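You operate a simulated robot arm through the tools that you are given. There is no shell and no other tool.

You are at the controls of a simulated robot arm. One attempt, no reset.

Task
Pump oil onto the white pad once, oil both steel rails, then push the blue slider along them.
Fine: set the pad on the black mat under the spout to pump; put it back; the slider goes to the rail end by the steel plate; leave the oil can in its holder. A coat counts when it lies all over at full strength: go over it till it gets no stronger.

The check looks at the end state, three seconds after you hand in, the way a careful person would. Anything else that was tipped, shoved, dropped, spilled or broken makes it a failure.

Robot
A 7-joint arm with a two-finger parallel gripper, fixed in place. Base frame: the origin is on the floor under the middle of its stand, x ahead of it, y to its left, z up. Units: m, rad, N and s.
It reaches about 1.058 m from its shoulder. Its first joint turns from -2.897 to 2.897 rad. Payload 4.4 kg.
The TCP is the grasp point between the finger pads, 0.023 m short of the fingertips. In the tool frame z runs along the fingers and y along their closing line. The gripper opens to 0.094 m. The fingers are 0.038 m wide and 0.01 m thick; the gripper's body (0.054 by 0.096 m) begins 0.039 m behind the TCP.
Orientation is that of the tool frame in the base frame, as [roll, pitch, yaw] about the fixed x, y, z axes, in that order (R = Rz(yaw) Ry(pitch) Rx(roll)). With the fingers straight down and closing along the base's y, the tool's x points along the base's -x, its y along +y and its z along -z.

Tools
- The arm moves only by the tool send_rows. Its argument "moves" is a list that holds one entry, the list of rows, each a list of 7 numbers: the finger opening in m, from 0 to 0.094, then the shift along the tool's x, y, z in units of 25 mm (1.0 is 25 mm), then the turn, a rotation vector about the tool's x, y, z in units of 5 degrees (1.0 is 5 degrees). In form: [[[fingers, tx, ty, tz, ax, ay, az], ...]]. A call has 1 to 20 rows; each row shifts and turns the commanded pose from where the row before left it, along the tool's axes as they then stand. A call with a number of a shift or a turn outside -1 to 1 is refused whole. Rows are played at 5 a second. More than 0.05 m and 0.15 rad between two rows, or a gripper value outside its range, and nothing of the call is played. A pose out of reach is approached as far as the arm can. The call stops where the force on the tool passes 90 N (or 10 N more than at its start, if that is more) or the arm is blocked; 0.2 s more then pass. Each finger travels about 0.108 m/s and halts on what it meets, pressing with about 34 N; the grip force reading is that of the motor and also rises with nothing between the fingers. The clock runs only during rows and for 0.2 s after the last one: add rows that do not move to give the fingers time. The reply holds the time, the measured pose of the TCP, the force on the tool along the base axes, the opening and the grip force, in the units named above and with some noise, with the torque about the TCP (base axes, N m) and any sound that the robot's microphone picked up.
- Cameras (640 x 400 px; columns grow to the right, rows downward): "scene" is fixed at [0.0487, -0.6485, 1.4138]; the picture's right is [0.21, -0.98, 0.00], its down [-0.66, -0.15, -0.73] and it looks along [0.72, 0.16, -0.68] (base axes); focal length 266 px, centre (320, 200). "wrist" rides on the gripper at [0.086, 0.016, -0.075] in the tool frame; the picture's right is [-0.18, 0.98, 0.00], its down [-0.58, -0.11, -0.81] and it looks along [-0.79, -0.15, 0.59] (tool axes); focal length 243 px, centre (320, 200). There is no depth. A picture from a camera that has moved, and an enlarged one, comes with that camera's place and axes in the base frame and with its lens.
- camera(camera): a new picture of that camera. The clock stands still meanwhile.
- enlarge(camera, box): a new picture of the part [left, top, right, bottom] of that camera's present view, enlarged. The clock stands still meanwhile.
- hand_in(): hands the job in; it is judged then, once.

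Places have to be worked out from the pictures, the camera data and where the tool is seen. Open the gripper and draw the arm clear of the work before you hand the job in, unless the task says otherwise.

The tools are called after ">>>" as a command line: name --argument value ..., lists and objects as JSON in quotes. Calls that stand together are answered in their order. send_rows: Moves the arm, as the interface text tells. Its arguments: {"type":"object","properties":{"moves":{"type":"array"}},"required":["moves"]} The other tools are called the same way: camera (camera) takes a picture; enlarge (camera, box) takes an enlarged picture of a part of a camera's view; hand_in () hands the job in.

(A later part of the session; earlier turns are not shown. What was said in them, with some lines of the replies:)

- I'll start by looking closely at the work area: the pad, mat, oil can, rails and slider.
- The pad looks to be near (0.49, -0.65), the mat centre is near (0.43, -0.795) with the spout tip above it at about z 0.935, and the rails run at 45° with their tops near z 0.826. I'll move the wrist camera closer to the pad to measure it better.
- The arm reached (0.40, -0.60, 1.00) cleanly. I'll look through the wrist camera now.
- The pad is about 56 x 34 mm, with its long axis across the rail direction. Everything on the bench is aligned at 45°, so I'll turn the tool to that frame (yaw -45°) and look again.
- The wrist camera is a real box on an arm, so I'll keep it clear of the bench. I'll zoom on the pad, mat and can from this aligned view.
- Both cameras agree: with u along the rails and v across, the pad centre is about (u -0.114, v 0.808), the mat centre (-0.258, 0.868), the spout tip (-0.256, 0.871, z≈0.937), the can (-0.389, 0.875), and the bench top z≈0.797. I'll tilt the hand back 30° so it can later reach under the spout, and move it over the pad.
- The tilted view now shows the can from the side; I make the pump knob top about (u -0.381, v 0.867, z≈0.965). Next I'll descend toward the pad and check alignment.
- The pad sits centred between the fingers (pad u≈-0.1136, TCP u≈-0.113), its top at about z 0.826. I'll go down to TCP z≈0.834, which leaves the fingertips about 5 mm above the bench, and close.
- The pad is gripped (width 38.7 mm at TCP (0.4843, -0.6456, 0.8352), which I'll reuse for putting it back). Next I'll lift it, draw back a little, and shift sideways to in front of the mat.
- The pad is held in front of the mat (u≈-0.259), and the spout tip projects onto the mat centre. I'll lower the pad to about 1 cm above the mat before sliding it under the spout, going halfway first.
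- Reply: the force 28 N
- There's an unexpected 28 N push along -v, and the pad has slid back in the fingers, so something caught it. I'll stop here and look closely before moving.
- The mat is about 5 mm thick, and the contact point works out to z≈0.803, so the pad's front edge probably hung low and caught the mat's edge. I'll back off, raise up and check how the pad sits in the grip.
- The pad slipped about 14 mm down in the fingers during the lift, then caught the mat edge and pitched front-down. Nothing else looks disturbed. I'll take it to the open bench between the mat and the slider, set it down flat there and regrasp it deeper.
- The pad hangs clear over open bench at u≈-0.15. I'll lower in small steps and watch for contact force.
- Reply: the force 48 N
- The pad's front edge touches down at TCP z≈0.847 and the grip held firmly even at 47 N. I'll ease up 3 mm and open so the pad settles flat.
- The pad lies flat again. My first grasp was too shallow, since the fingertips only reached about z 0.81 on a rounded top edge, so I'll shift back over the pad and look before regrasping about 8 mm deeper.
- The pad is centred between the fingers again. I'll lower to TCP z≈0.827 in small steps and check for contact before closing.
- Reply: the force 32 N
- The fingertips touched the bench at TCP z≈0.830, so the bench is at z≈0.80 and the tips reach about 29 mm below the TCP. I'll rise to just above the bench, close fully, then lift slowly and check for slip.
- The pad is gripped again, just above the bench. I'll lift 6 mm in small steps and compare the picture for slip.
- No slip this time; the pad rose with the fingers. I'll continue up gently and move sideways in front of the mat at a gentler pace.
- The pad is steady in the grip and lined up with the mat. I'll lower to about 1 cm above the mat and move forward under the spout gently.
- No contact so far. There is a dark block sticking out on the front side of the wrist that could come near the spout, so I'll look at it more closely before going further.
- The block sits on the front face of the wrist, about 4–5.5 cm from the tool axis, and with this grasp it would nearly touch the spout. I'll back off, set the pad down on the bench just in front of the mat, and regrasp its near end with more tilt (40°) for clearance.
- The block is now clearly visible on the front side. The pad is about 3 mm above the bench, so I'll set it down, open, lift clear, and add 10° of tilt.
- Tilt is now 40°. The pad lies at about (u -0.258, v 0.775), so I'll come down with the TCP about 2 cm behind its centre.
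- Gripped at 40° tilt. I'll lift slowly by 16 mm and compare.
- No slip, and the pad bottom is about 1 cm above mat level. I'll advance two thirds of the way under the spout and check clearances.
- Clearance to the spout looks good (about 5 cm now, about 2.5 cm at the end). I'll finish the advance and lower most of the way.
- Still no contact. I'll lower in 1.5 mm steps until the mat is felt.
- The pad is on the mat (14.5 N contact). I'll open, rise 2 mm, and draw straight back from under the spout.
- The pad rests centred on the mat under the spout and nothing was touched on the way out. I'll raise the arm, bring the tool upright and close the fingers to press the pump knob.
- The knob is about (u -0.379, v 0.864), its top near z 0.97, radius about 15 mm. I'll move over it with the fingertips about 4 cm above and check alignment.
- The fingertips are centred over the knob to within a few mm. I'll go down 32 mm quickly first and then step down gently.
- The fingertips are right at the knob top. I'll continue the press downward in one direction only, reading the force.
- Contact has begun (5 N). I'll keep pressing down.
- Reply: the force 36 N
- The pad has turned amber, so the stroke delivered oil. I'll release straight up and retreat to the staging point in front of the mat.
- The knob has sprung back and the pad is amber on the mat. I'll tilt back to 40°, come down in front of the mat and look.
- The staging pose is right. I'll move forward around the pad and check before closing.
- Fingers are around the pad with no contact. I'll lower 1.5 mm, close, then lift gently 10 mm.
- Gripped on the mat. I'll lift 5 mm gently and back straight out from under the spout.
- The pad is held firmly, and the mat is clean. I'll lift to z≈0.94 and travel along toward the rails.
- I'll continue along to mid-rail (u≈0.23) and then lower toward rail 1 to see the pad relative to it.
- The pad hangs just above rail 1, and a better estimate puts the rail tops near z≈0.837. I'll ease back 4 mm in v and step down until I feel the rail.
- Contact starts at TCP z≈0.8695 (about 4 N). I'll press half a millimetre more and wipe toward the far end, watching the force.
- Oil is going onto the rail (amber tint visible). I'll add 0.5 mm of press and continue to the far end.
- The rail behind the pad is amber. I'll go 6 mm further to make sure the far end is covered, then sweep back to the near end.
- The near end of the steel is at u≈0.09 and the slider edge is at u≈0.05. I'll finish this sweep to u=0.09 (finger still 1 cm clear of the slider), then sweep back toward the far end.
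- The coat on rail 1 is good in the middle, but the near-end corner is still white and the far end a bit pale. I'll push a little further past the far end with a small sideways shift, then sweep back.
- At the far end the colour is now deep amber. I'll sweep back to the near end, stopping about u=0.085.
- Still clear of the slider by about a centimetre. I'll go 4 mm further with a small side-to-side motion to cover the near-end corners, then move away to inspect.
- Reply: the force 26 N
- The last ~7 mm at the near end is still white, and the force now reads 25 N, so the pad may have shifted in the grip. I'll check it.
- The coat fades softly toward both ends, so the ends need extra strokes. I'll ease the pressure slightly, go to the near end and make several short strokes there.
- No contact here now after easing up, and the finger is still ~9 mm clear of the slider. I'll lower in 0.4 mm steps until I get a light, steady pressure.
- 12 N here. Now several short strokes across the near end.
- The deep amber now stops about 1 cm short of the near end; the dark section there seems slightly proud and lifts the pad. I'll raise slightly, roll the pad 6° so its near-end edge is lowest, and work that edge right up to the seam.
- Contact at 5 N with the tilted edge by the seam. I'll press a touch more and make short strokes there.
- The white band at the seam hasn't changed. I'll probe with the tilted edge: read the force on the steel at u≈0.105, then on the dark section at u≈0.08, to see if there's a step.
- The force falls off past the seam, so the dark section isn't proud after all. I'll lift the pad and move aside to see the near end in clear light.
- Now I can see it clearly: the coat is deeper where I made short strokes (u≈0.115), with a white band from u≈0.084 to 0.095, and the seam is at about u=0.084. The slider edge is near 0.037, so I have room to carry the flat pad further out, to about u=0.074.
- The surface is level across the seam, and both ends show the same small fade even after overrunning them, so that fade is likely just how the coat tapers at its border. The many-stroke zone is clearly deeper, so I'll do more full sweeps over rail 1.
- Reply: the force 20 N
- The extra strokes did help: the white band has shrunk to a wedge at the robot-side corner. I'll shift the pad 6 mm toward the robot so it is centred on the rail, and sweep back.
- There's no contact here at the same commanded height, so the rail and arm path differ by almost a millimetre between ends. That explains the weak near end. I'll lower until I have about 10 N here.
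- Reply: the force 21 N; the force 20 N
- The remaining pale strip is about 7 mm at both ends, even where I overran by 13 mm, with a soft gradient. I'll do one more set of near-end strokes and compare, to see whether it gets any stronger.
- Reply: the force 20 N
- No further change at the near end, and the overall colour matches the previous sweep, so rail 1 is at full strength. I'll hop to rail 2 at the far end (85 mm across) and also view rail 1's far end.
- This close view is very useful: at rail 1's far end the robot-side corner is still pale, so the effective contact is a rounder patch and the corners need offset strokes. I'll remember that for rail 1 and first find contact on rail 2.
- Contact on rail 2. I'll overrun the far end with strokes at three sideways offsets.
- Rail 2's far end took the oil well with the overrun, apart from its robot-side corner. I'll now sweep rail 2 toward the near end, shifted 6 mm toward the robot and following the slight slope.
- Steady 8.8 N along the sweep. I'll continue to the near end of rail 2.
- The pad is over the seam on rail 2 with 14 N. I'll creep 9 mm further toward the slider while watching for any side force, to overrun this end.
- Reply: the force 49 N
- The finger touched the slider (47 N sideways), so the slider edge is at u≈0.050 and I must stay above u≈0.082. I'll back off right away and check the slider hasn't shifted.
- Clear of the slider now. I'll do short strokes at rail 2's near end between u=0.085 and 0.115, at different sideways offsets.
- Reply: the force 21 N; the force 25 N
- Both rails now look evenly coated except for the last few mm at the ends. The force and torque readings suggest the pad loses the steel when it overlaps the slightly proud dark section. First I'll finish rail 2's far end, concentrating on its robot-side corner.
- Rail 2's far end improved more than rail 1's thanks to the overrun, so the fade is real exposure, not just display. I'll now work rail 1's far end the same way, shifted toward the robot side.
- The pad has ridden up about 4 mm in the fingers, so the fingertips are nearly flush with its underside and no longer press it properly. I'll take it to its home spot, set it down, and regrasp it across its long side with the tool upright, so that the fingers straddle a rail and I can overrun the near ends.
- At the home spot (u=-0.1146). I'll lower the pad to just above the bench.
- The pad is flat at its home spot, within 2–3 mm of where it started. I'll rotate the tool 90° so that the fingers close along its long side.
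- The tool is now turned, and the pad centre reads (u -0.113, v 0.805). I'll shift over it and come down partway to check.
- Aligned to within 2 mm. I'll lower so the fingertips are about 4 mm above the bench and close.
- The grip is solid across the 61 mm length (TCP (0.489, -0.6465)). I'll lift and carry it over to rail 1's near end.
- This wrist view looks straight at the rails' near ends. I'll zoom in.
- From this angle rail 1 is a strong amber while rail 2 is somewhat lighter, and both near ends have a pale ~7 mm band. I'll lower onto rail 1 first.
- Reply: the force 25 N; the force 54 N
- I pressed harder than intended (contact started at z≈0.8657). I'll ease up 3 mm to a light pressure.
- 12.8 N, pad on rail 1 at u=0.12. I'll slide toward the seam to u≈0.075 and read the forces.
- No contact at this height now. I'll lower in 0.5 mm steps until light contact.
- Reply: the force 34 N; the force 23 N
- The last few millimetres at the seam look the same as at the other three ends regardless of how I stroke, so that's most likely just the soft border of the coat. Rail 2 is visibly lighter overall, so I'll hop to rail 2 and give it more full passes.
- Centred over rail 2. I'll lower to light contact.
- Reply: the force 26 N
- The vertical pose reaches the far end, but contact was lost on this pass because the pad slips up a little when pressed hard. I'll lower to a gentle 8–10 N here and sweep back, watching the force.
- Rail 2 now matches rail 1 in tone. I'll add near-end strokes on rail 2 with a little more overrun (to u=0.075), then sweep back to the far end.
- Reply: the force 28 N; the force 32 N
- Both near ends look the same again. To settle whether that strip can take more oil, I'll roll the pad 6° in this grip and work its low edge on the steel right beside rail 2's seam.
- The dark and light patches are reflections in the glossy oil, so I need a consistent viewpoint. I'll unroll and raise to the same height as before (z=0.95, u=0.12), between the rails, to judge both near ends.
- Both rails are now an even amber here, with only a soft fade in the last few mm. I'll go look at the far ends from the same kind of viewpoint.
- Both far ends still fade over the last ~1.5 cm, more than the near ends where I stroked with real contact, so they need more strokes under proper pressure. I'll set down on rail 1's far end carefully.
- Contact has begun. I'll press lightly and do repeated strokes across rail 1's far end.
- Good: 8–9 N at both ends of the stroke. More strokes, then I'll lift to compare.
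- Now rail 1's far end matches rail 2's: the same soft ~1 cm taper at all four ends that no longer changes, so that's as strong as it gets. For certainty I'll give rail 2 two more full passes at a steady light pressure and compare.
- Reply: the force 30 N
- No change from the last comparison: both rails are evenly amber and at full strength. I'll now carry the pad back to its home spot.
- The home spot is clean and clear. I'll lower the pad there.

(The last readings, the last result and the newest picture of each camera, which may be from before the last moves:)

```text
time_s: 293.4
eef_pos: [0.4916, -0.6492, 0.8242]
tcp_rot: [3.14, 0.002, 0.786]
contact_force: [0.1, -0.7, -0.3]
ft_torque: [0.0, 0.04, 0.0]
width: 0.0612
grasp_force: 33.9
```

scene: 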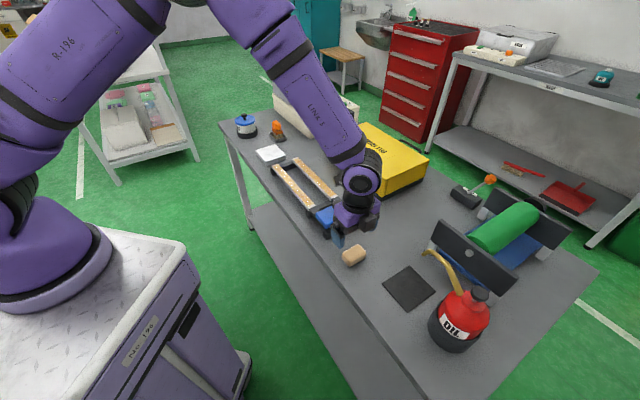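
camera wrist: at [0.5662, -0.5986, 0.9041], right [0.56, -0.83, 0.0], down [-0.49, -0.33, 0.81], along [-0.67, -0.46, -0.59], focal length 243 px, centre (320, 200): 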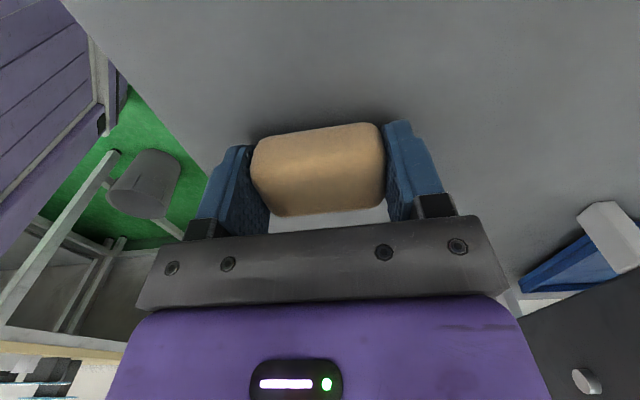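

The fingertips are about 1 mm above the bench and the pad's underside about 3 mm. I'll open gently so it settles, then rise.

>>> send_rows --moves '[[[0.063, 0, 0, 0, 0, 0, 0], [0.068, 0, 0, 0, 0, 0, 0], [0.075, 0, 0, 0, 0, 0, 0], [0.082, 0, 0, 0, 0, 0, 0], [0.082, 0, 0, -0.3, 0, 0, 0], [0.082, 0, 0, -0.8, 0, 0, 0], [0.082, 0, 0, -0.9, 0, 0, 0], [0.082, 0, 0, -0.9, 0, 0, 0], [0.082, 0, 0, -0.9, 0, 0, 0], [0.082, 0, 0, -0.9, 0, 0, 0], [0.082, 0, 0, 0, 0, 0, 0]]]'

>>> camera --camera "wrist"

>>> enlarge --camera "scene" --box '[330, 235, 380, 275]'

```text
time_s: 295.8
eef_pos: [0.4919, -0.6502, 0.9426]
tcp_rot: [-3.142, 0.001, 0.785]
contact_force: [0.9, 0.3, 0.5]
ft_torque: [0.01, -0.03, -0.01]
width: 0.082
grasp_force: 0.1
```

```text
taken
camera wrist: at [0.5652, -0.5999, 1.0179], right [0.56, -0.83, 0.0], down [-0.49, -0.33, 0.81], along [-0.67, -0.45, -0.59], focal length 243 px, centre (320, 200)
```

wrist: 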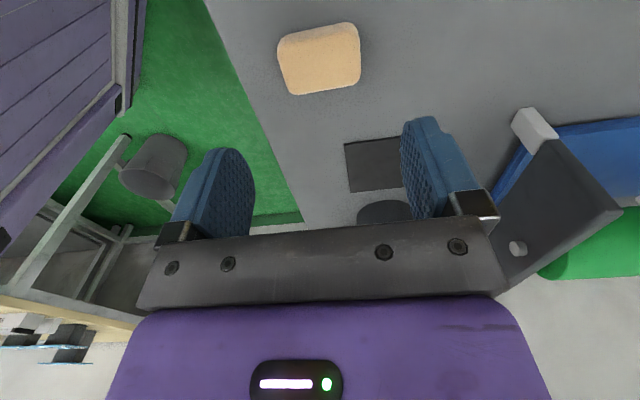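

```text
10.00 times, centred on (355, 255) of scene
camera zoom: at [0.0487, -0.6485, 1.4138], right [0.21, -0.98, 0.0], down [-0.66, -0.15, -0.73], along [0.72, 0.16, -0.68], focal length 2656 px, centre (-30, -350)
```

zoom: 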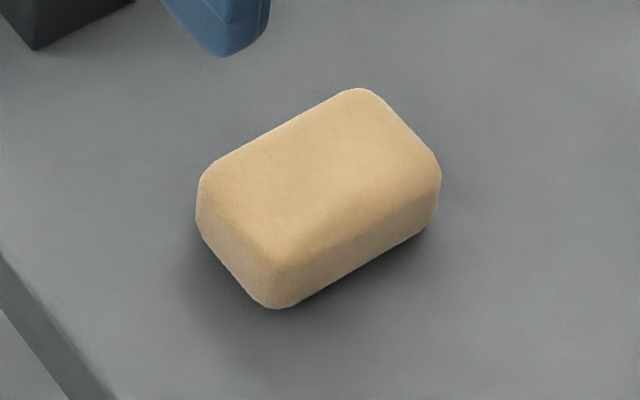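

The pad is back within about 3 mm of its original place. Now the slider: I'll look closely at it and the dock end before pushing.

>>> enlarge --camera "scene" --box '[305, 185, 365, 235]'

>>> camera --camera "scene"

```text
8.00 times, centred on (335, 210) of scene
camera zoom: at [0.0487, -0.6485, 1.4138], right [0.21, -0.98, 0.0], down [-0.66, -0.15, -0.73], along [0.72, 0.16, -0.68], focal length 2125 px, centre (200, 120)
```

zoom: 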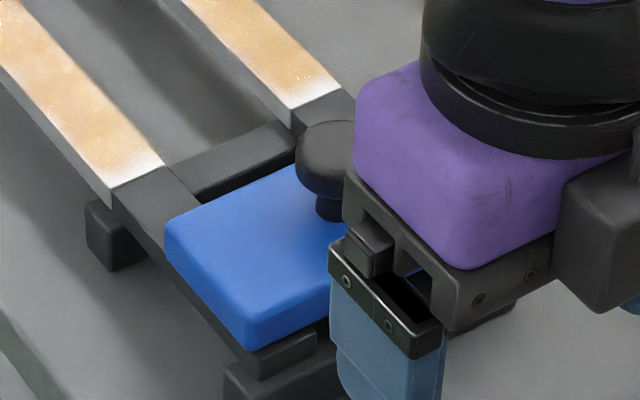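

```text
taken
```

scene: 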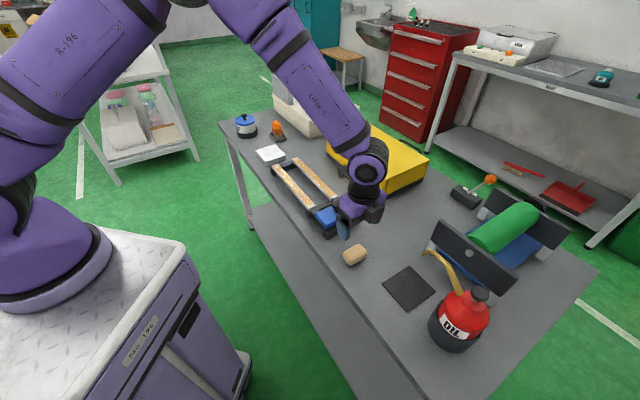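

The slider's blue block rides above the rails with open space behind it, and the end bar is low. I'll close the fingers and position them behind the slider's centre, between the rails.

>>> send_rows --moves '[[[0.06, 0.5, 0.3, 0, 0, 0, 0], [0.03, 0.5, 0.3, 0, 0, 0, 0], [0.0, 0.5, 0.3, 0, 0, 0, 0], [0.0, 0.5, 0.216, 0, 0, 0, 0], [0.0, 0, 0, 0.7, 0, 0, 0], [0.0, 0, 0, 0.7, 0, 0, 0], [0.0, 0, 0, 0.7, 0, 0, 0], [0.0, 0, 0, 0.5, 0, 0, 0], [0.0, 0, 0, 0, 0, 0, 0]]]'

>>> camera --camera "wrist"

>>> enlarge --camera "scene" --box '[305, 175, 385, 235]'

```text
time_s: 297.8
eef_pos: [0.5471, -0.6353, 0.876]
tcp_rot: [-3.14, -0.001, 0.786]
contact_force: [0.4, 0.0, 0.3]
ft_torque: [0.0, 0.01, 0.02]
width: 0.0
grasp_force: 34.1
```

```text
taken
camera wrist: at [0.6198, -0.5841, 0.9529], right [0.56, -0.83, 0.0], down [-0.49, -0.33, 0.81], along [-0.67, -0.46, -0.59], focal length 243 px, centre (320, 200)
```

wrist: 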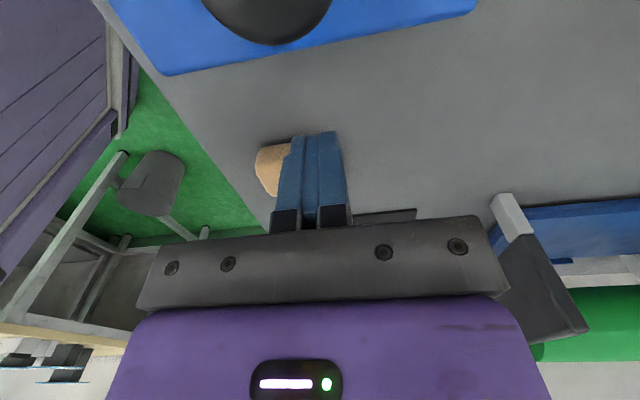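

```text
6.67 times, centred on (345, 205) of scene
camera zoom: at [0.0487, -0.6485, 1.4138], right [0.21, -0.98, 0.0], down [-0.66, -0.15, -0.73], along [0.72, 0.16, -0.68], focal length 1771 px, centre (153, 167)
```

zoom: 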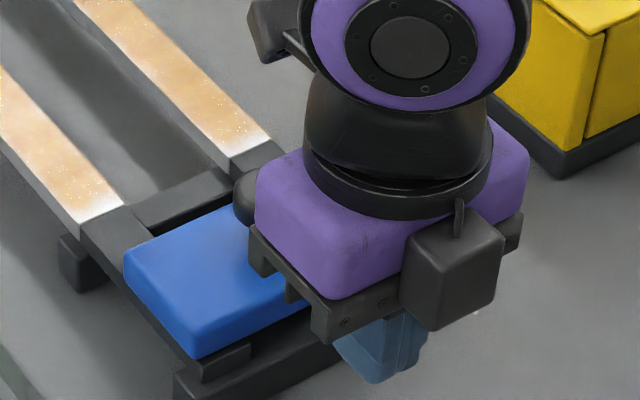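

The fingers are behind the slider with its rear edge at u≈-0.01. I'll lower 5 mm and approach until contact.

>>> send_rows --moves '[[[0.0, 0, 0, 0.2, 0, 0, 0], [0.0, 0.3, 0, 0, 0, 0, 0], [0.0, 0.3, 0, 0, 0, 0, 0], [0.0, 0.3, 0, 0, 0, 0, 0], [0.0, 0, 0, 0, 0, 0, 0]]]'

>>> send_rows --moves '[[[0.0, 0.1, 0, 0, 0, 0, 0], [0.0, 0.1, 0, 0, 0, 0, 0], [0.0, 0.1, 0, 0, 0, 0, 0], [0.0, 0, 0, 0, 0, 0, 0]]]'

>>> camera --camera "wrist"

```text
time_s: 299.0
eef_pos: [0.5623, -0.6185, 0.872]
tcp_rot: [3.141, 0.0, 0.785]
contact_force: [-0.2, 0.2, -0.1]
ft_torque: [-0.03, -0.02, -0.03]
width: 0.0001
grasp_force: 33.9
```

```text
time_s: 300.0
eef_pos: [0.5684, -0.6125, 0.872]
tcp_rot: [3.139, 0.001, 0.786]
contact_force: [0.4, -0.2, 0.6]
ft_torque: [-0.01, -0.01, -0.03]
width: 0.0001
grasp_force: 34.1
```

```text
taken
camera wrist: at [0.6411, -0.5633, 0.9481], right [0.56, -0.83, 0.0], down [-0.49, -0.33, 0.81], along [-0.67, -0.46, -0.59], focal length 243 px, centre (320, 200)
```

wrist: 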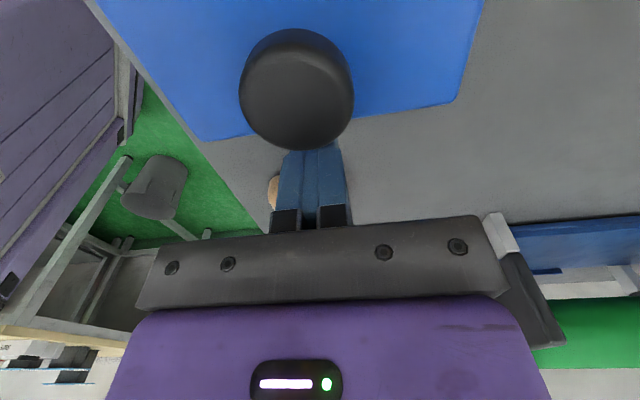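

No contact yet; the knob centre is at v≈0.838, well aligned. I'll keep creeping forward.

>>> send_rows --moves '[[[0.0, 0.12, 0.03, 0, 0, 0, 0], [0.0, 0.12, 0.03, 0, 0, 0, 0], [0.0, 0.12, 0.03, 0, 0, 0, 0], [0.0, 0, 0, 0, 0, 0, 0]]]'

>>> send_rows --moves '[[[0.0, 0.12, 0, 0, 0, 0, 0], [0.0, 0.12, 0, 0, 0, 0, 0], [0.0, 0.12, 0, 0, 0, 0, 0], [0.0, 0, 0, 0, 0, 0, 0]]]'

>>> camera --camera "wrist"

>>> enlarge --camera "scene" --box '[280, 165, 370, 230]'

```text
time_s: 301.0
eef_pos: [0.5747, -0.6087, 0.8731]
tcp_rot: [-3.141, -0.001, 0.785]
contact_force: [-0.4, -0.3, -0.9]
ft_torque: [-0.01, 0.0, 0.01]
width: 0.0002
grasp_force: 34.0
```

```text
time_s: 302.0
eef_pos: [0.5822, -0.6023, 0.8725]
tcp_rot: [-3.142, -0.002, 0.784]
contact_force: [0.0, -0.8, 0.5]
ft_torque: [-0.03, -0.03, -0.03]
width: 0.0
grasp_force: 33.6
```

```text
taken
camera wrist: at [0.6557, -0.5521, 0.9479], right [0.56, -0.83, 0.0], down [-0.49, -0.33, 0.81], along [-0.67, -0.46, -0.59], focal length 243 px, centre (320, 200)
```

wrist: 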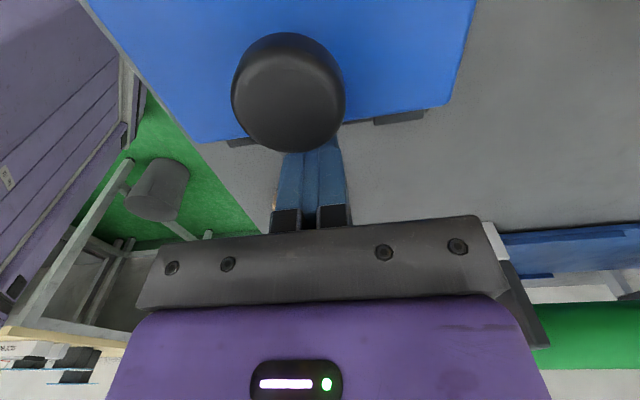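

```text
6.15 times, centred on (325, 198) of scene
camera zoom: at [0.0487, -0.6485, 1.4138], right [0.21, -0.98, 0.0], down [-0.66, -0.15, -0.73], along [0.72, 0.16, -0.68], focal length 1634 px, centre (289, 215)
```

zoom: 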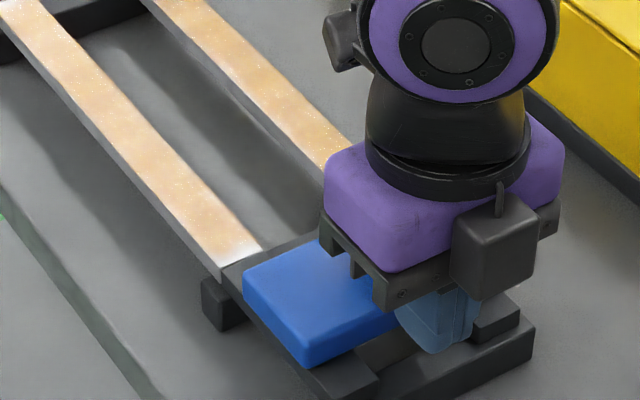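

The slider is moving freely with almost no force. I'll push it steadily along the rails at a slow pace, checking partway.

>>> send_rows --moves '[[[0.0, 0.2, 0, 0, 0, 0, 0], [0.0, 0.3, 0, 0, 0, 0, 0], [0.0, 0.4, 0, 0, 0, 0, 0], [0.0, 0.4, 0, 0, 0, 0, 0], [0.0, 0.4, 0, 0, 0, 0, 0], [0.0, 0.4, 0, 0, 0, 0, 0], [0.0, 0.4, 0, 0, 0, 0, 0], [0.0, 0.4, 0, 0, 0, 0, 0], [0.0, 0.3, 0, 0, 0, 0, 0], [0.0, 0.2, 0, 0, 0, 0, 0], [0.0, 0.1, 0, 0, 0, 0, 0], [0.0, 0, 0, 0, 0, 0, 0]]]'

>>> camera --camera "wrist"

>>> enlarge --camera "scene" --box '[250, 130, 370, 230]'

```text
time_s: 304.6
eef_pos: [0.644, -0.5402, 0.8721]
tcp_rot: [3.141, 0.001, 0.785]
contact_force: [0.3, 0.3, 0.3]
ft_torque: [-0.01, -0.02, 0.01]
width: 0.0
grasp_force: 33.9
```

```text
taken
camera wrist: at [0.7183, -0.4903, 0.9478], right [0.56, -0.83, 0.0], down [-0.49, -0.33, 0.81], along [-0.67, -0.46, -0.59], focal length 243 px, centre (320, 200)
```

wrist: 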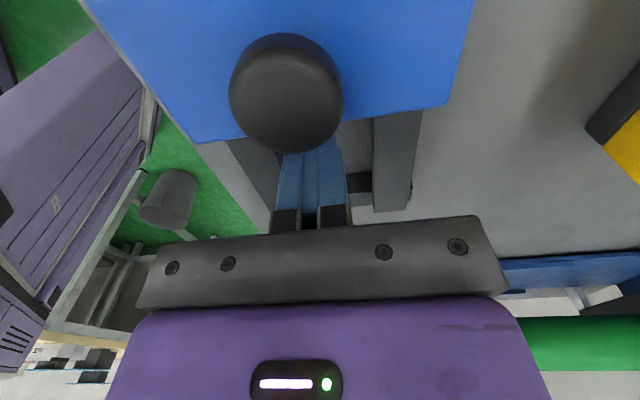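

```text
4.00 times, centred on (310, 180) of scene
camera zoom: at [0.0487, -0.6485, 1.4138], right [0.21, -0.98, 0.0], down [-0.66, -0.15, -0.73], along [0.72, 0.16, -0.68], focal length 1062 px, centre (360, 280)
```

zoom: 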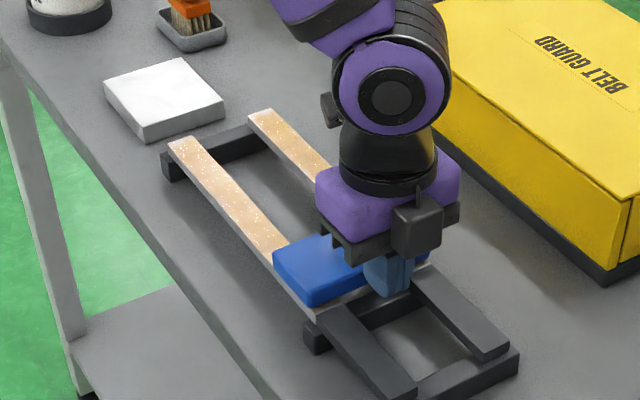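

The slider follows squarely without running ahead. I'll continue toward the far end.

>>> send_rows --moves '[[[0.0, 0.2, 0, 0, 0, 0, 0], [0.0, 0.4, 0, 0, 0, 0, 0], [0.0, 0.4, 0, 0, 0, 0, 0], [0.0, 0.4, 0, 0, 0, 0, 0], [0.0, 0.4, 0, 0, 0, 0, 0], [0.0, 0.4, 0, 0, 0, 0, 0], [0.0, 0.4, 0, 0, 0, 0, 0], [0.0, 0.4, 0, 0, 0, 0, 0], [0.0, 0.4, 0, 0, 0, 0, 0], [0.0, 0.4, 0, 0, 0, 0, 0], [0.0, 0.4, 0, 0, 0, 0, 0], [0.0, 0.4, 0, 0, 0, 0, 0], [0.0, 0.4, 0, 0, 0, 0, 0], [0.0, 0.4, 0, 0, 0, 0, 0], [0.0, 0.3, 0, 0, 0, 0, 0], [0.0, 0.2, 0, 0, 0, 0, 0], [0.0, 0.1, 0, 0, 0, 0, 0], [0.0, 0, 0, 0, 0, 0, 0]]]'

>>> camera --camera "wrist"

>>> enlarge --camera "scene" --box '[240, 120, 360, 220]'

```text
time_s: 308.4
eef_pos: [0.7497, -0.4338, 0.8708]
tcp_rot: [-3.141, 0.0, 0.786]
contact_force: [-0.5, 0.3, -1.4]
ft_torque: [0.01, -0.01, 0.0]
width: 0.0001
grasp_force: 33.8
```

```text
taken
camera wrist: at [0.824, -0.3841, 0.9478], right [0.56, -0.83, 0.0], down [-0.49, -0.33, 0.81], along [-0.67, -0.46, -0.59], focal length 243 px, centre (320, 200)
```

wrist: 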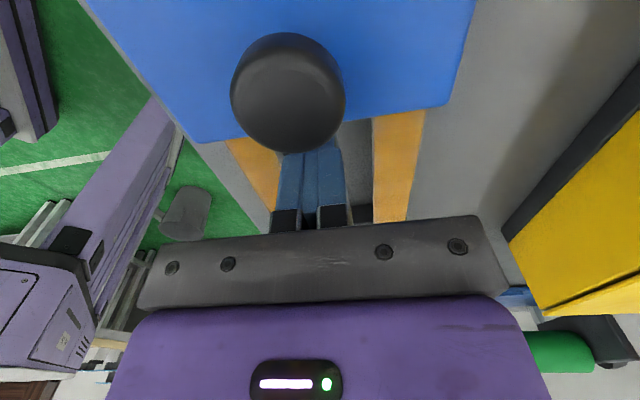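

```text
4.00 times, centred on (300, 170) of scene
camera zoom: at [0.0487, -0.6485, 1.4138], right [0.21, -0.98, 0.0], down [-0.66, -0.15, -0.73], along [0.72, 0.16, -0.68], focal length 1062 px, centre (400, 320)
```

zoom: 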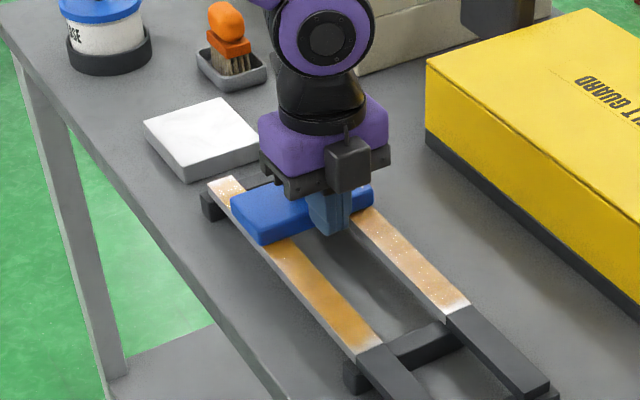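

About 4 cm remains to the rail end. I'll approach more slowly now.

>>> send_rows --moves '[[[0.0, 0.15, 0, 0, 0, 0, 0], [0.0, 0.2, 0, 0, 0, 0, 0], [0.0, 0.2, 0, 0, 0, 0, 0], [0.0, 0.2, 0, 0, 0, 0, 0], [0.0, 0.15, 0, 0, 0, 0, 0], [0.0, 0.1, 0, 0, 0, 0, 0], [0.0, 0, 0, 0, 0, 0, 0]]]'

>>> enlarge --camera "scene" --box '[250, 130, 330, 190]'

>>> camera --camera "wrist"

```text
time_s: 310.0
eef_pos: [0.7669, -0.4167, 0.8711]
tcp_rot: [3.141, -0.001, 0.784]
contact_force: [-0.3, -0.1, 0.0]
ft_torque: [0.01, -0.01, 0.01]
width: 0.0001
grasp_force: 33.9
```

```text
6.67 times, centred on (290, 160) of scene
camera zoom: at [0.0487, -0.6485, 1.4138], right [0.21, -0.98, 0.0], down [-0.66, -0.15, -0.73], along [0.72, 0.16, -0.68], focal length 1771 px, centre (520, 467)
```

zoom: 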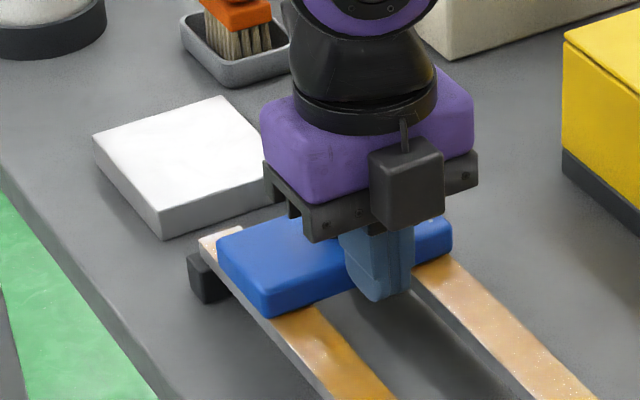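

```text
taken
camera wrist: at [0.8418, -0.3665, 0.9472], right [0.56, -0.83, 0.0], down [-0.49, -0.33, 0.81], along [-0.67, -0.46, -0.59], focal length 243 px, centre (320, 200)
```

wrist: 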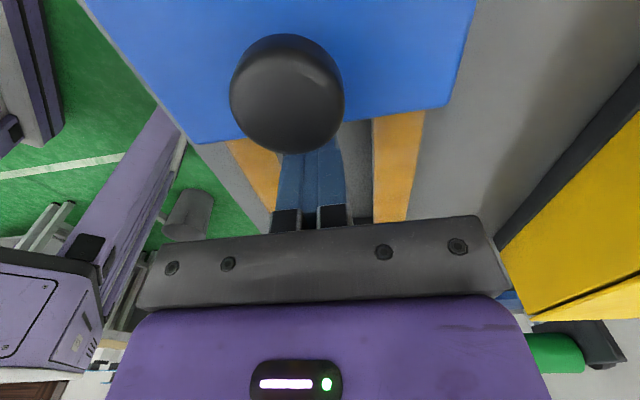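

About 3 cm remains. I'll continue in small steps watching for an end stop.

>>> send_rows --moves '[[[0.0, 0.12, 0, 0, 0, 0, 0], [0.0, 0.15, 0, 0, 0, 0, 0], [0.0, 0.15, 0, 0, 0, 0, 0], [0.0, 0.12, 0, 0, 0, 0, 0], [0.0, 0.08, 0, 0, 0, 0, 0], [0.0, 0, 0, 0, 0, 0, 0]]]'

>>> enlarge --camera "scene" --box '[250, 130, 330, 190]'

>>> enlarge --camera "wrist" --box '[80, 0, 480, 200]'

```text
time_s: 311.4
eef_pos: [0.7795, -0.405, 0.8718]
tcp_rot: [-3.141, 0.0, 0.785]
contact_force: [-0.4, -0.4, 0.5]
ft_torque: [0.0, 0.0, 0.0]
width: 0.0
grasp_force: 34.3
```

```text
6.67 times, centred on (290, 160) of scene
camera zoom: at [0.0487, -0.6485, 1.4138], right [0.21, -0.98, 0.0], down [-0.66, -0.15, -0.73], along [0.72, 0.16, -0.68], focal length 1771 px, centre (520, 467)
```

zoom: 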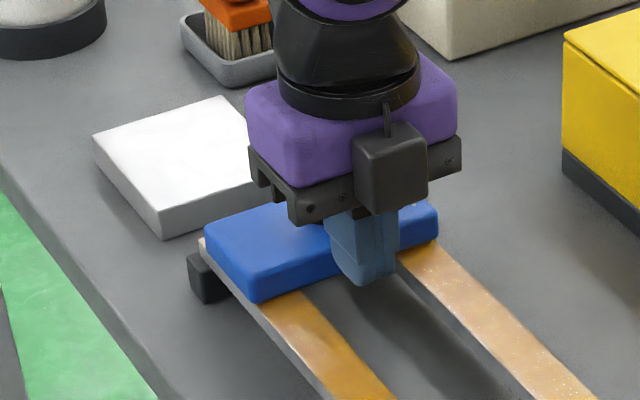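

```text
1.60 times, centred on (280, 100) of wrist
camera zoom: at [0.8525, -0.3552, 0.9478], right [0.56, -0.83, 0.0], down [-0.49, -0.33, 0.81], along [-0.67, -0.46, -0.59], focal length 388 px, centre (384, 360)
```

zoom: 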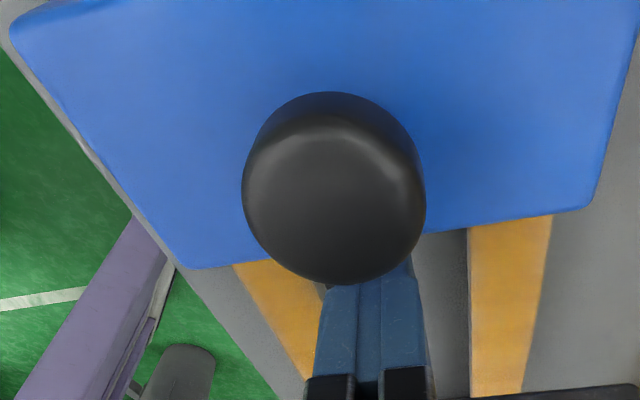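

>>> send_rows --moves '[[[0.0, 0.1, 0, 0, 0, 0, 0], [0.0, 0.1, 0, 0, 0, 0, 0], [0.0, 0.06, 0, 0, 0, 0, 0], [0.0, 0, 0, 0, 0, 0, 0]]]'

>>> enlarge --camera "scene" --box '[255, 140, 305, 180]'

```text
time_s: 312.4
eef_pos: [0.7831, -0.4003, 0.8718]
tcp_rot: [-3.141, 0.001, 0.786]
contact_force: [0.0, 0.5, 0.4]
ft_torque: [-0.02, -0.02, 0.01]
width: 0.0
grasp_force: 33.9
```

```text
10.00 times, centred on (280, 160) of scene
camera zoom: at [0.0487, -0.6485, 1.4138], right [0.21, -0.98, 0.0], down [-0.66, -0.15, -0.73], along [0.72, 0.16, -0.68], focal length 2656 px, centre (720, 600)
```

zoom: 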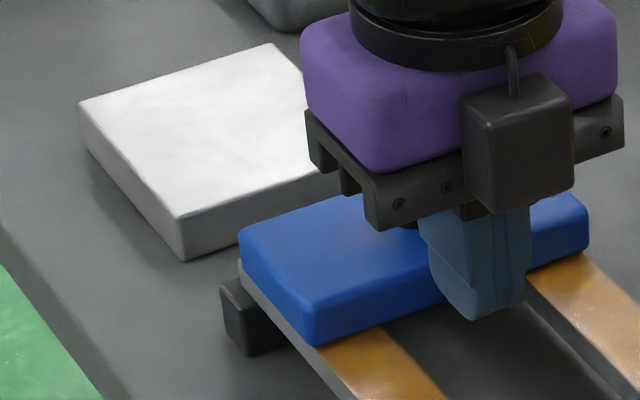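

The slider's front is now almost flush with the rail end. I'll nudge 3 mm more and check for a stop.

>>> send_rows --moves '[[[0.0, 0.08, 0, 0, 0, 0, 0], [0.0, 0.06, 0, 0, 0, 0, 0], [0.0, 0, 0, 0, 0, 0, 0]]]'

>>> enlarge --camera "scene" --box '[255, 140, 305, 180]'

>>> camera --camera "wrist"

```text
time_s: 313.2
eef_pos: [0.7865, -0.3989, 0.8716]
tcp_rot: [3.141, 0.0, 0.785]
contact_force: [-0.9, 0.0, -0.6]
ft_torque: [0.0, -0.02, -0.01]
width: 0.0
grasp_force: 34.0
```

```text
10.00 times, centred on (280, 160) of scene
camera zoom: at [0.0487, -0.6485, 1.4138], right [0.21, -0.98, 0.0], down [-0.66, -0.15, -0.73], along [0.72, 0.16, -0.68], focal length 2656 px, centre (720, 600)
```

zoom: 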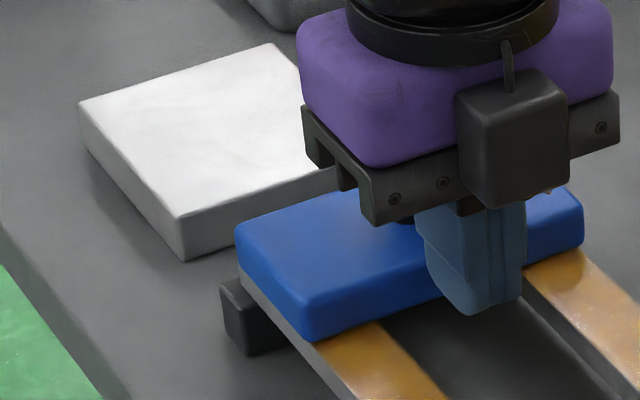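

```text
taken
camera wrist: at [0.8597, -0.3491, 0.9476], right [0.56, -0.83, 0.0], down [-0.49, -0.33, 0.81], along [-0.67, -0.46, -0.59], focal length 243 px, centre (320, 200)
```

wrist: 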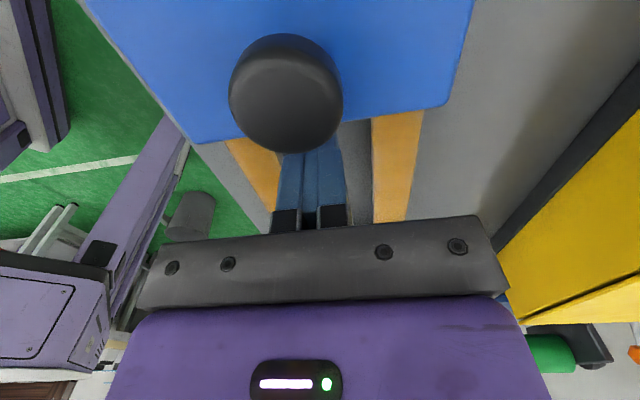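

The slider is now flush with the rail end, square on the rails, with no force. I'll back away, rise clear and open the gripper.

>>> send_rows --moves '[[[0.0, -0.4, 0, 0, 0, 0, 0], [0.0, -0.6, 0, 0, 0, 0, 0], [0.0, -0.3, 0, -0.5, 0, 0, 0], [0.0, 0, 0, -0.9, 0, 0, 0], [0.0, 0, 0, -0.9, 0, 0, 0], [0.0, 0, 0, -0.9, 0, 0, 0], [0.0, 0, 0, -0.9, 0, 0, 0], [0.0, 0, 0, -0.9, 0, 0, 0], [0.0, 0, 0, -0.9, 0, 0, 0], [0.0, 0, 0, -0.9, 0, 0, 0], [0.0, 0, 0, -0.9, 0, 0, 0], [0.03, 0, -0.8, -0.5, 0, 0, 0], [0.06, 0, -0.9, 0, 0, 0, 0], [0.094, 0, -0.9, 0, 0, 0, 0], [0.094, 0, -0.9, 0, 0, 0, 0], [0.094, 0, -0.9, 0, 0, 0, 0], [0.094, 0, 0, 0, 0, 0, 0]]]'

>>> camera --camera "scene"

>>> camera --camera "wrist"

```text
time_s: 316.8
eef_pos: [0.6846, -0.3444, 1.077]
tcp_rot: [-3.141, 0.001, 0.785]
contact_force: [-1.7, -0.2, -0.2]
ft_torque: [0.0, 0.01, -0.01]
width: 0.0939
grasp_force: 0.0
```

```text
taken
```

scene: 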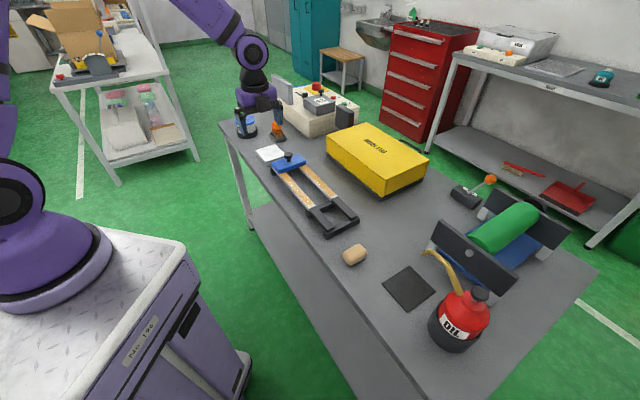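

```text
taken
camera wrist: at [0.7586, -0.2944, 1.1519], right [0.56, -0.83, 0.0], down [-0.49, -0.33, 0.81], along [-0.67, -0.46, -0.59], focal length 243 px, centre (320, 200)
```

wrist: 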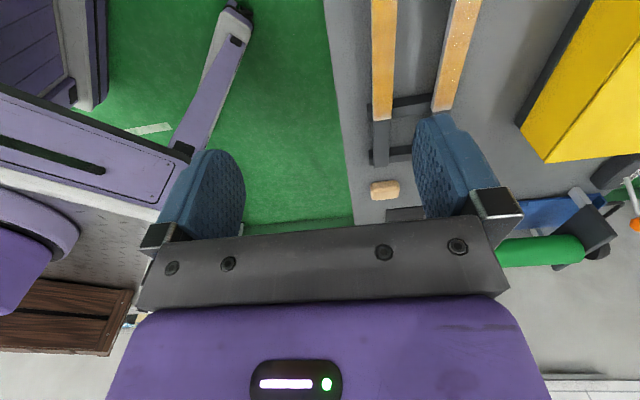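

Now the scene is unobstructed. I'll inspect the slider end, both rails, the pad and the can.

>>> enlarge --camera "scene" --box '[245, 135, 365, 240]'

>>> enlarge --camera "scene" --box '[250, 140, 310, 185]'

>>> enlarge --camera "scene" --box '[330, 230, 520, 360]'

>>> enlarge --camera "wrist" --box '[350, 0, 500, 120]'

```text
3.81 times, centred on (305, 188) of scene
camera zoom: at [0.0487, -0.6485, 1.4138], right [0.21, -0.98, 0.0], down [-0.66, -0.15, -0.73], along [0.72, 0.16, -0.68], focal length 1012 px, centre (377, 248)
```

zoom: 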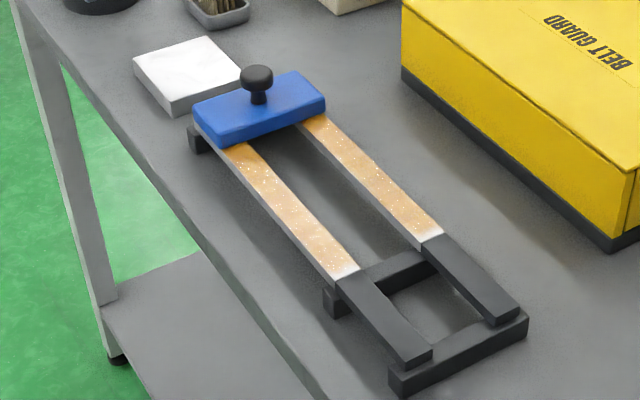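

```text
8.89 times, centred on (280, 162) of scene
camera zoom: at [0.0487, -0.6485, 1.4138], right [0.21, -0.98, 0.0], down [-0.66, -0.15, -0.73], along [0.72, 0.16, -0.68], focal length 2361 px, centre (676, 533)
```

zoom: 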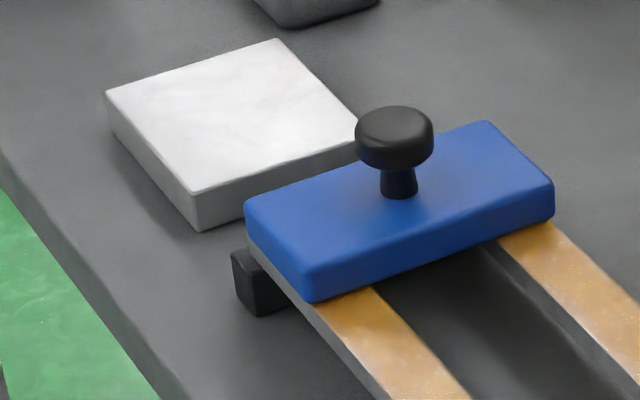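

```text
3.08 times, centred on (425, 295) of scene
camera zoom: at [0.0487, -0.6485, 1.4138], right [0.21, -0.98, 0.0], down [-0.66, -0.15, -0.73], along [0.72, 0.16, -0.68], focal length 817 px, centre (-3, -92)
```

zoom: 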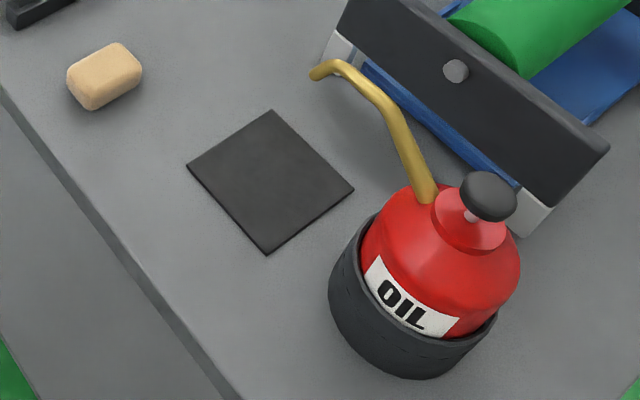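

```text
3.33 times, centred on (425, 60) of wrist
camera zoom: at [0.7586, -0.2944, 1.1519], right [0.56, -0.83, 0.0], down [-0.49, -0.33, 0.81], along [-0.67, -0.46, -0.59], focal length 809 px, centre (-30, 667)
```

zoom: 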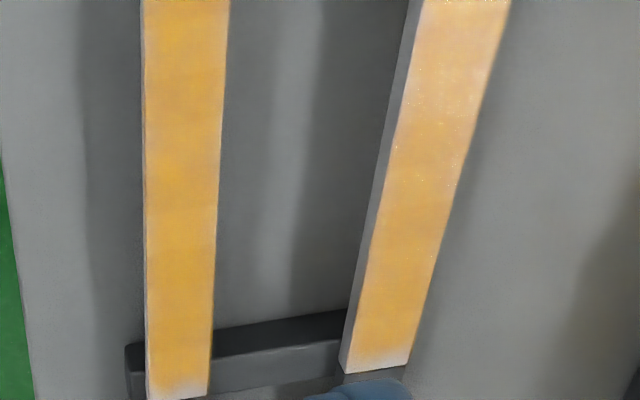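

Everything looks in order. I'll compare with the very first close-up (same view box) to confirm the rail frame, plate and box have not shifted.

>>> enlarge --camera "scene" --box '[230, 130, 390, 230]'

>>> enlarge --camera "scene" --box '[330, 220, 530, 360]'

```text
4.00 times, centred on (310, 180) of scene
camera zoom: at [0.0487, -0.6485, 1.4138], right [0.21, -0.98, 0.0], down [-0.66, -0.15, -0.73], along [0.72, 0.16, -0.68], focal length 1062 px, centre (360, 280)
```

zoom: 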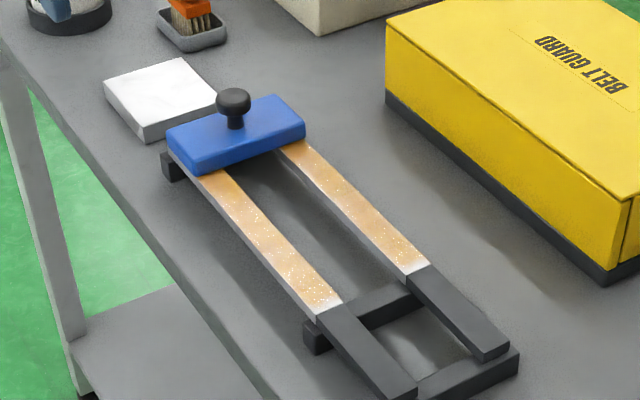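

```text
2.86 times, centred on (430, 290) of scene
camera zoom: at [0.0487, -0.6485, 1.4138], right [0.21, -0.98, 0.0], down [-0.66, -0.15, -0.73], along [0.72, 0.16, -0.68], focal length 759 px, centre (6, -57)
```

zoom: 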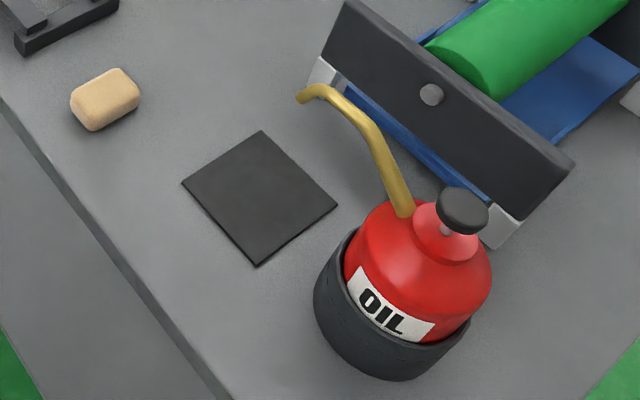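

All fixtures, the mat, the can in its holder and the pad match the first pictures; the slider is at the rail end by the plate and both rails are coated. I'll draw the arm back to its starting area, gripper open.

>>> send_rows --moves '[[[0.094, -0.5, -0.564, -0.436, 0, 0, 0], [0.094, -0.855, -0.564, -0.436, 0, 0, 0], [0.094, -0.855, -0.564, -0.436, 0, 0, 0], [0.094, -0.855, -0.564, -0.436, 0, 0, 0], [0.094, -0.855, -0.564, -0.436, 0, 0, 0], [0.094, -0.855, -0.564, -0.436, 0, 0, 0], [0.094, -0.855, -0.564, -0.436, 0, 0, 0], [0.094, -0.855, -0.564, -0.436, 0, 0, 0], [0.094, -0.855, -0.564, -0.436, 0, 0, 0], [0.094, -0.855, -0.564, -0.436, 0, 0, 0], [0.094, -0.855, -0.564, -0.436, 0, 0, 0], [0.094, 0, 0, 0, 0, 0, 0], [0.094, 0, 0, 0, 0, 0, 0]]]'

>>> camera --camera "scene"

>>> camera --camera "wrist"

```text
time_s: 319.6
eef_pos: [0.4155, -0.3948, 1.1974]
tcp_rot: [3.142, 0.001, 0.786]
contact_force: [-0.2, 0.0, 1.0]
ft_torque: [0.01, -0.01, -0.03]
width: 0.0939
grasp_force: 0.1
```

```text
taken
```

scene: 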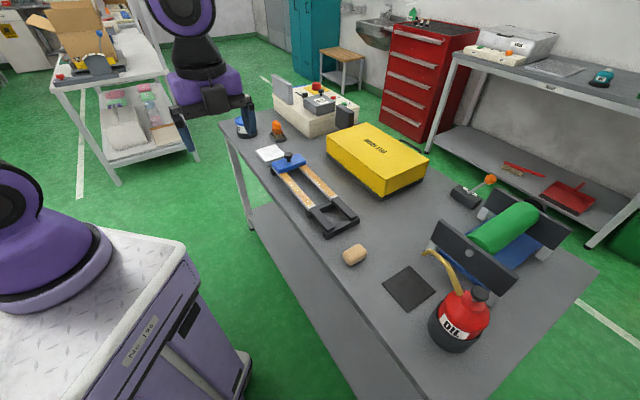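

```text
taken
camera wrist: at [0.4896, -0.3446, 1.2731], right [0.56, -0.83, 0.0], down [-0.49, -0.33, 0.81], along [-0.67, -0.46, -0.59], focal length 243 px, centre (320, 200)
```

wrist: 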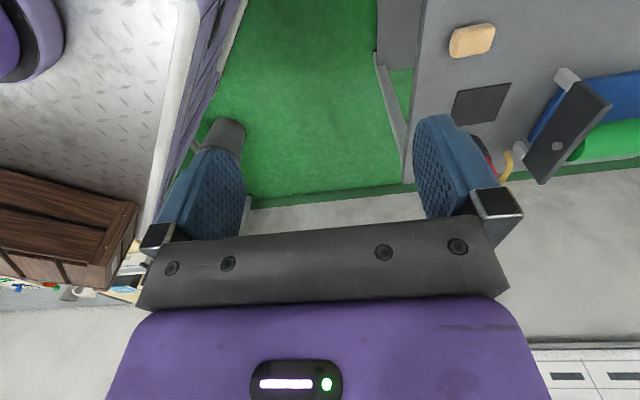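

>>> hand_in

```text
The job is handed in.
```

The job is handed in: the pad was pumped once, both rails are oiled, and the slider is at the rail end by the steel plate. One thing I could not settle is a pale strip about 1 cm long at each end of both rails.

- **Oil:** One stroke of the can's knob turned the pad amber. The can is still in its holder, and the mat looked clean afterwards.
- **Rails:** Both look an even amber along their length, and further passes no longer made the colour stronger. The pale strip at the ends stayed the same through many extra strokes there, so I took it to be how the coat is drawn. If it is bare steel, the coats do not count as "all over".
- **Pad:** It is back within about 3 mm of where it started. I set it down twice on the bench along the way to regrip it. The second time it was already oiled, but I put it on its home spot and saw no oil mark there afterwards.
- **Slider:** It slid freely and sits square, roughly flush with the rail end. I felt no stop there, so I judged flush by eye. While oiling, a finger briefly pressed it from the front with about 47 N, with no visible shift.

The rail frame, plate and mat matched the first pictures. The gripper is open and the arm is clear of the bench.
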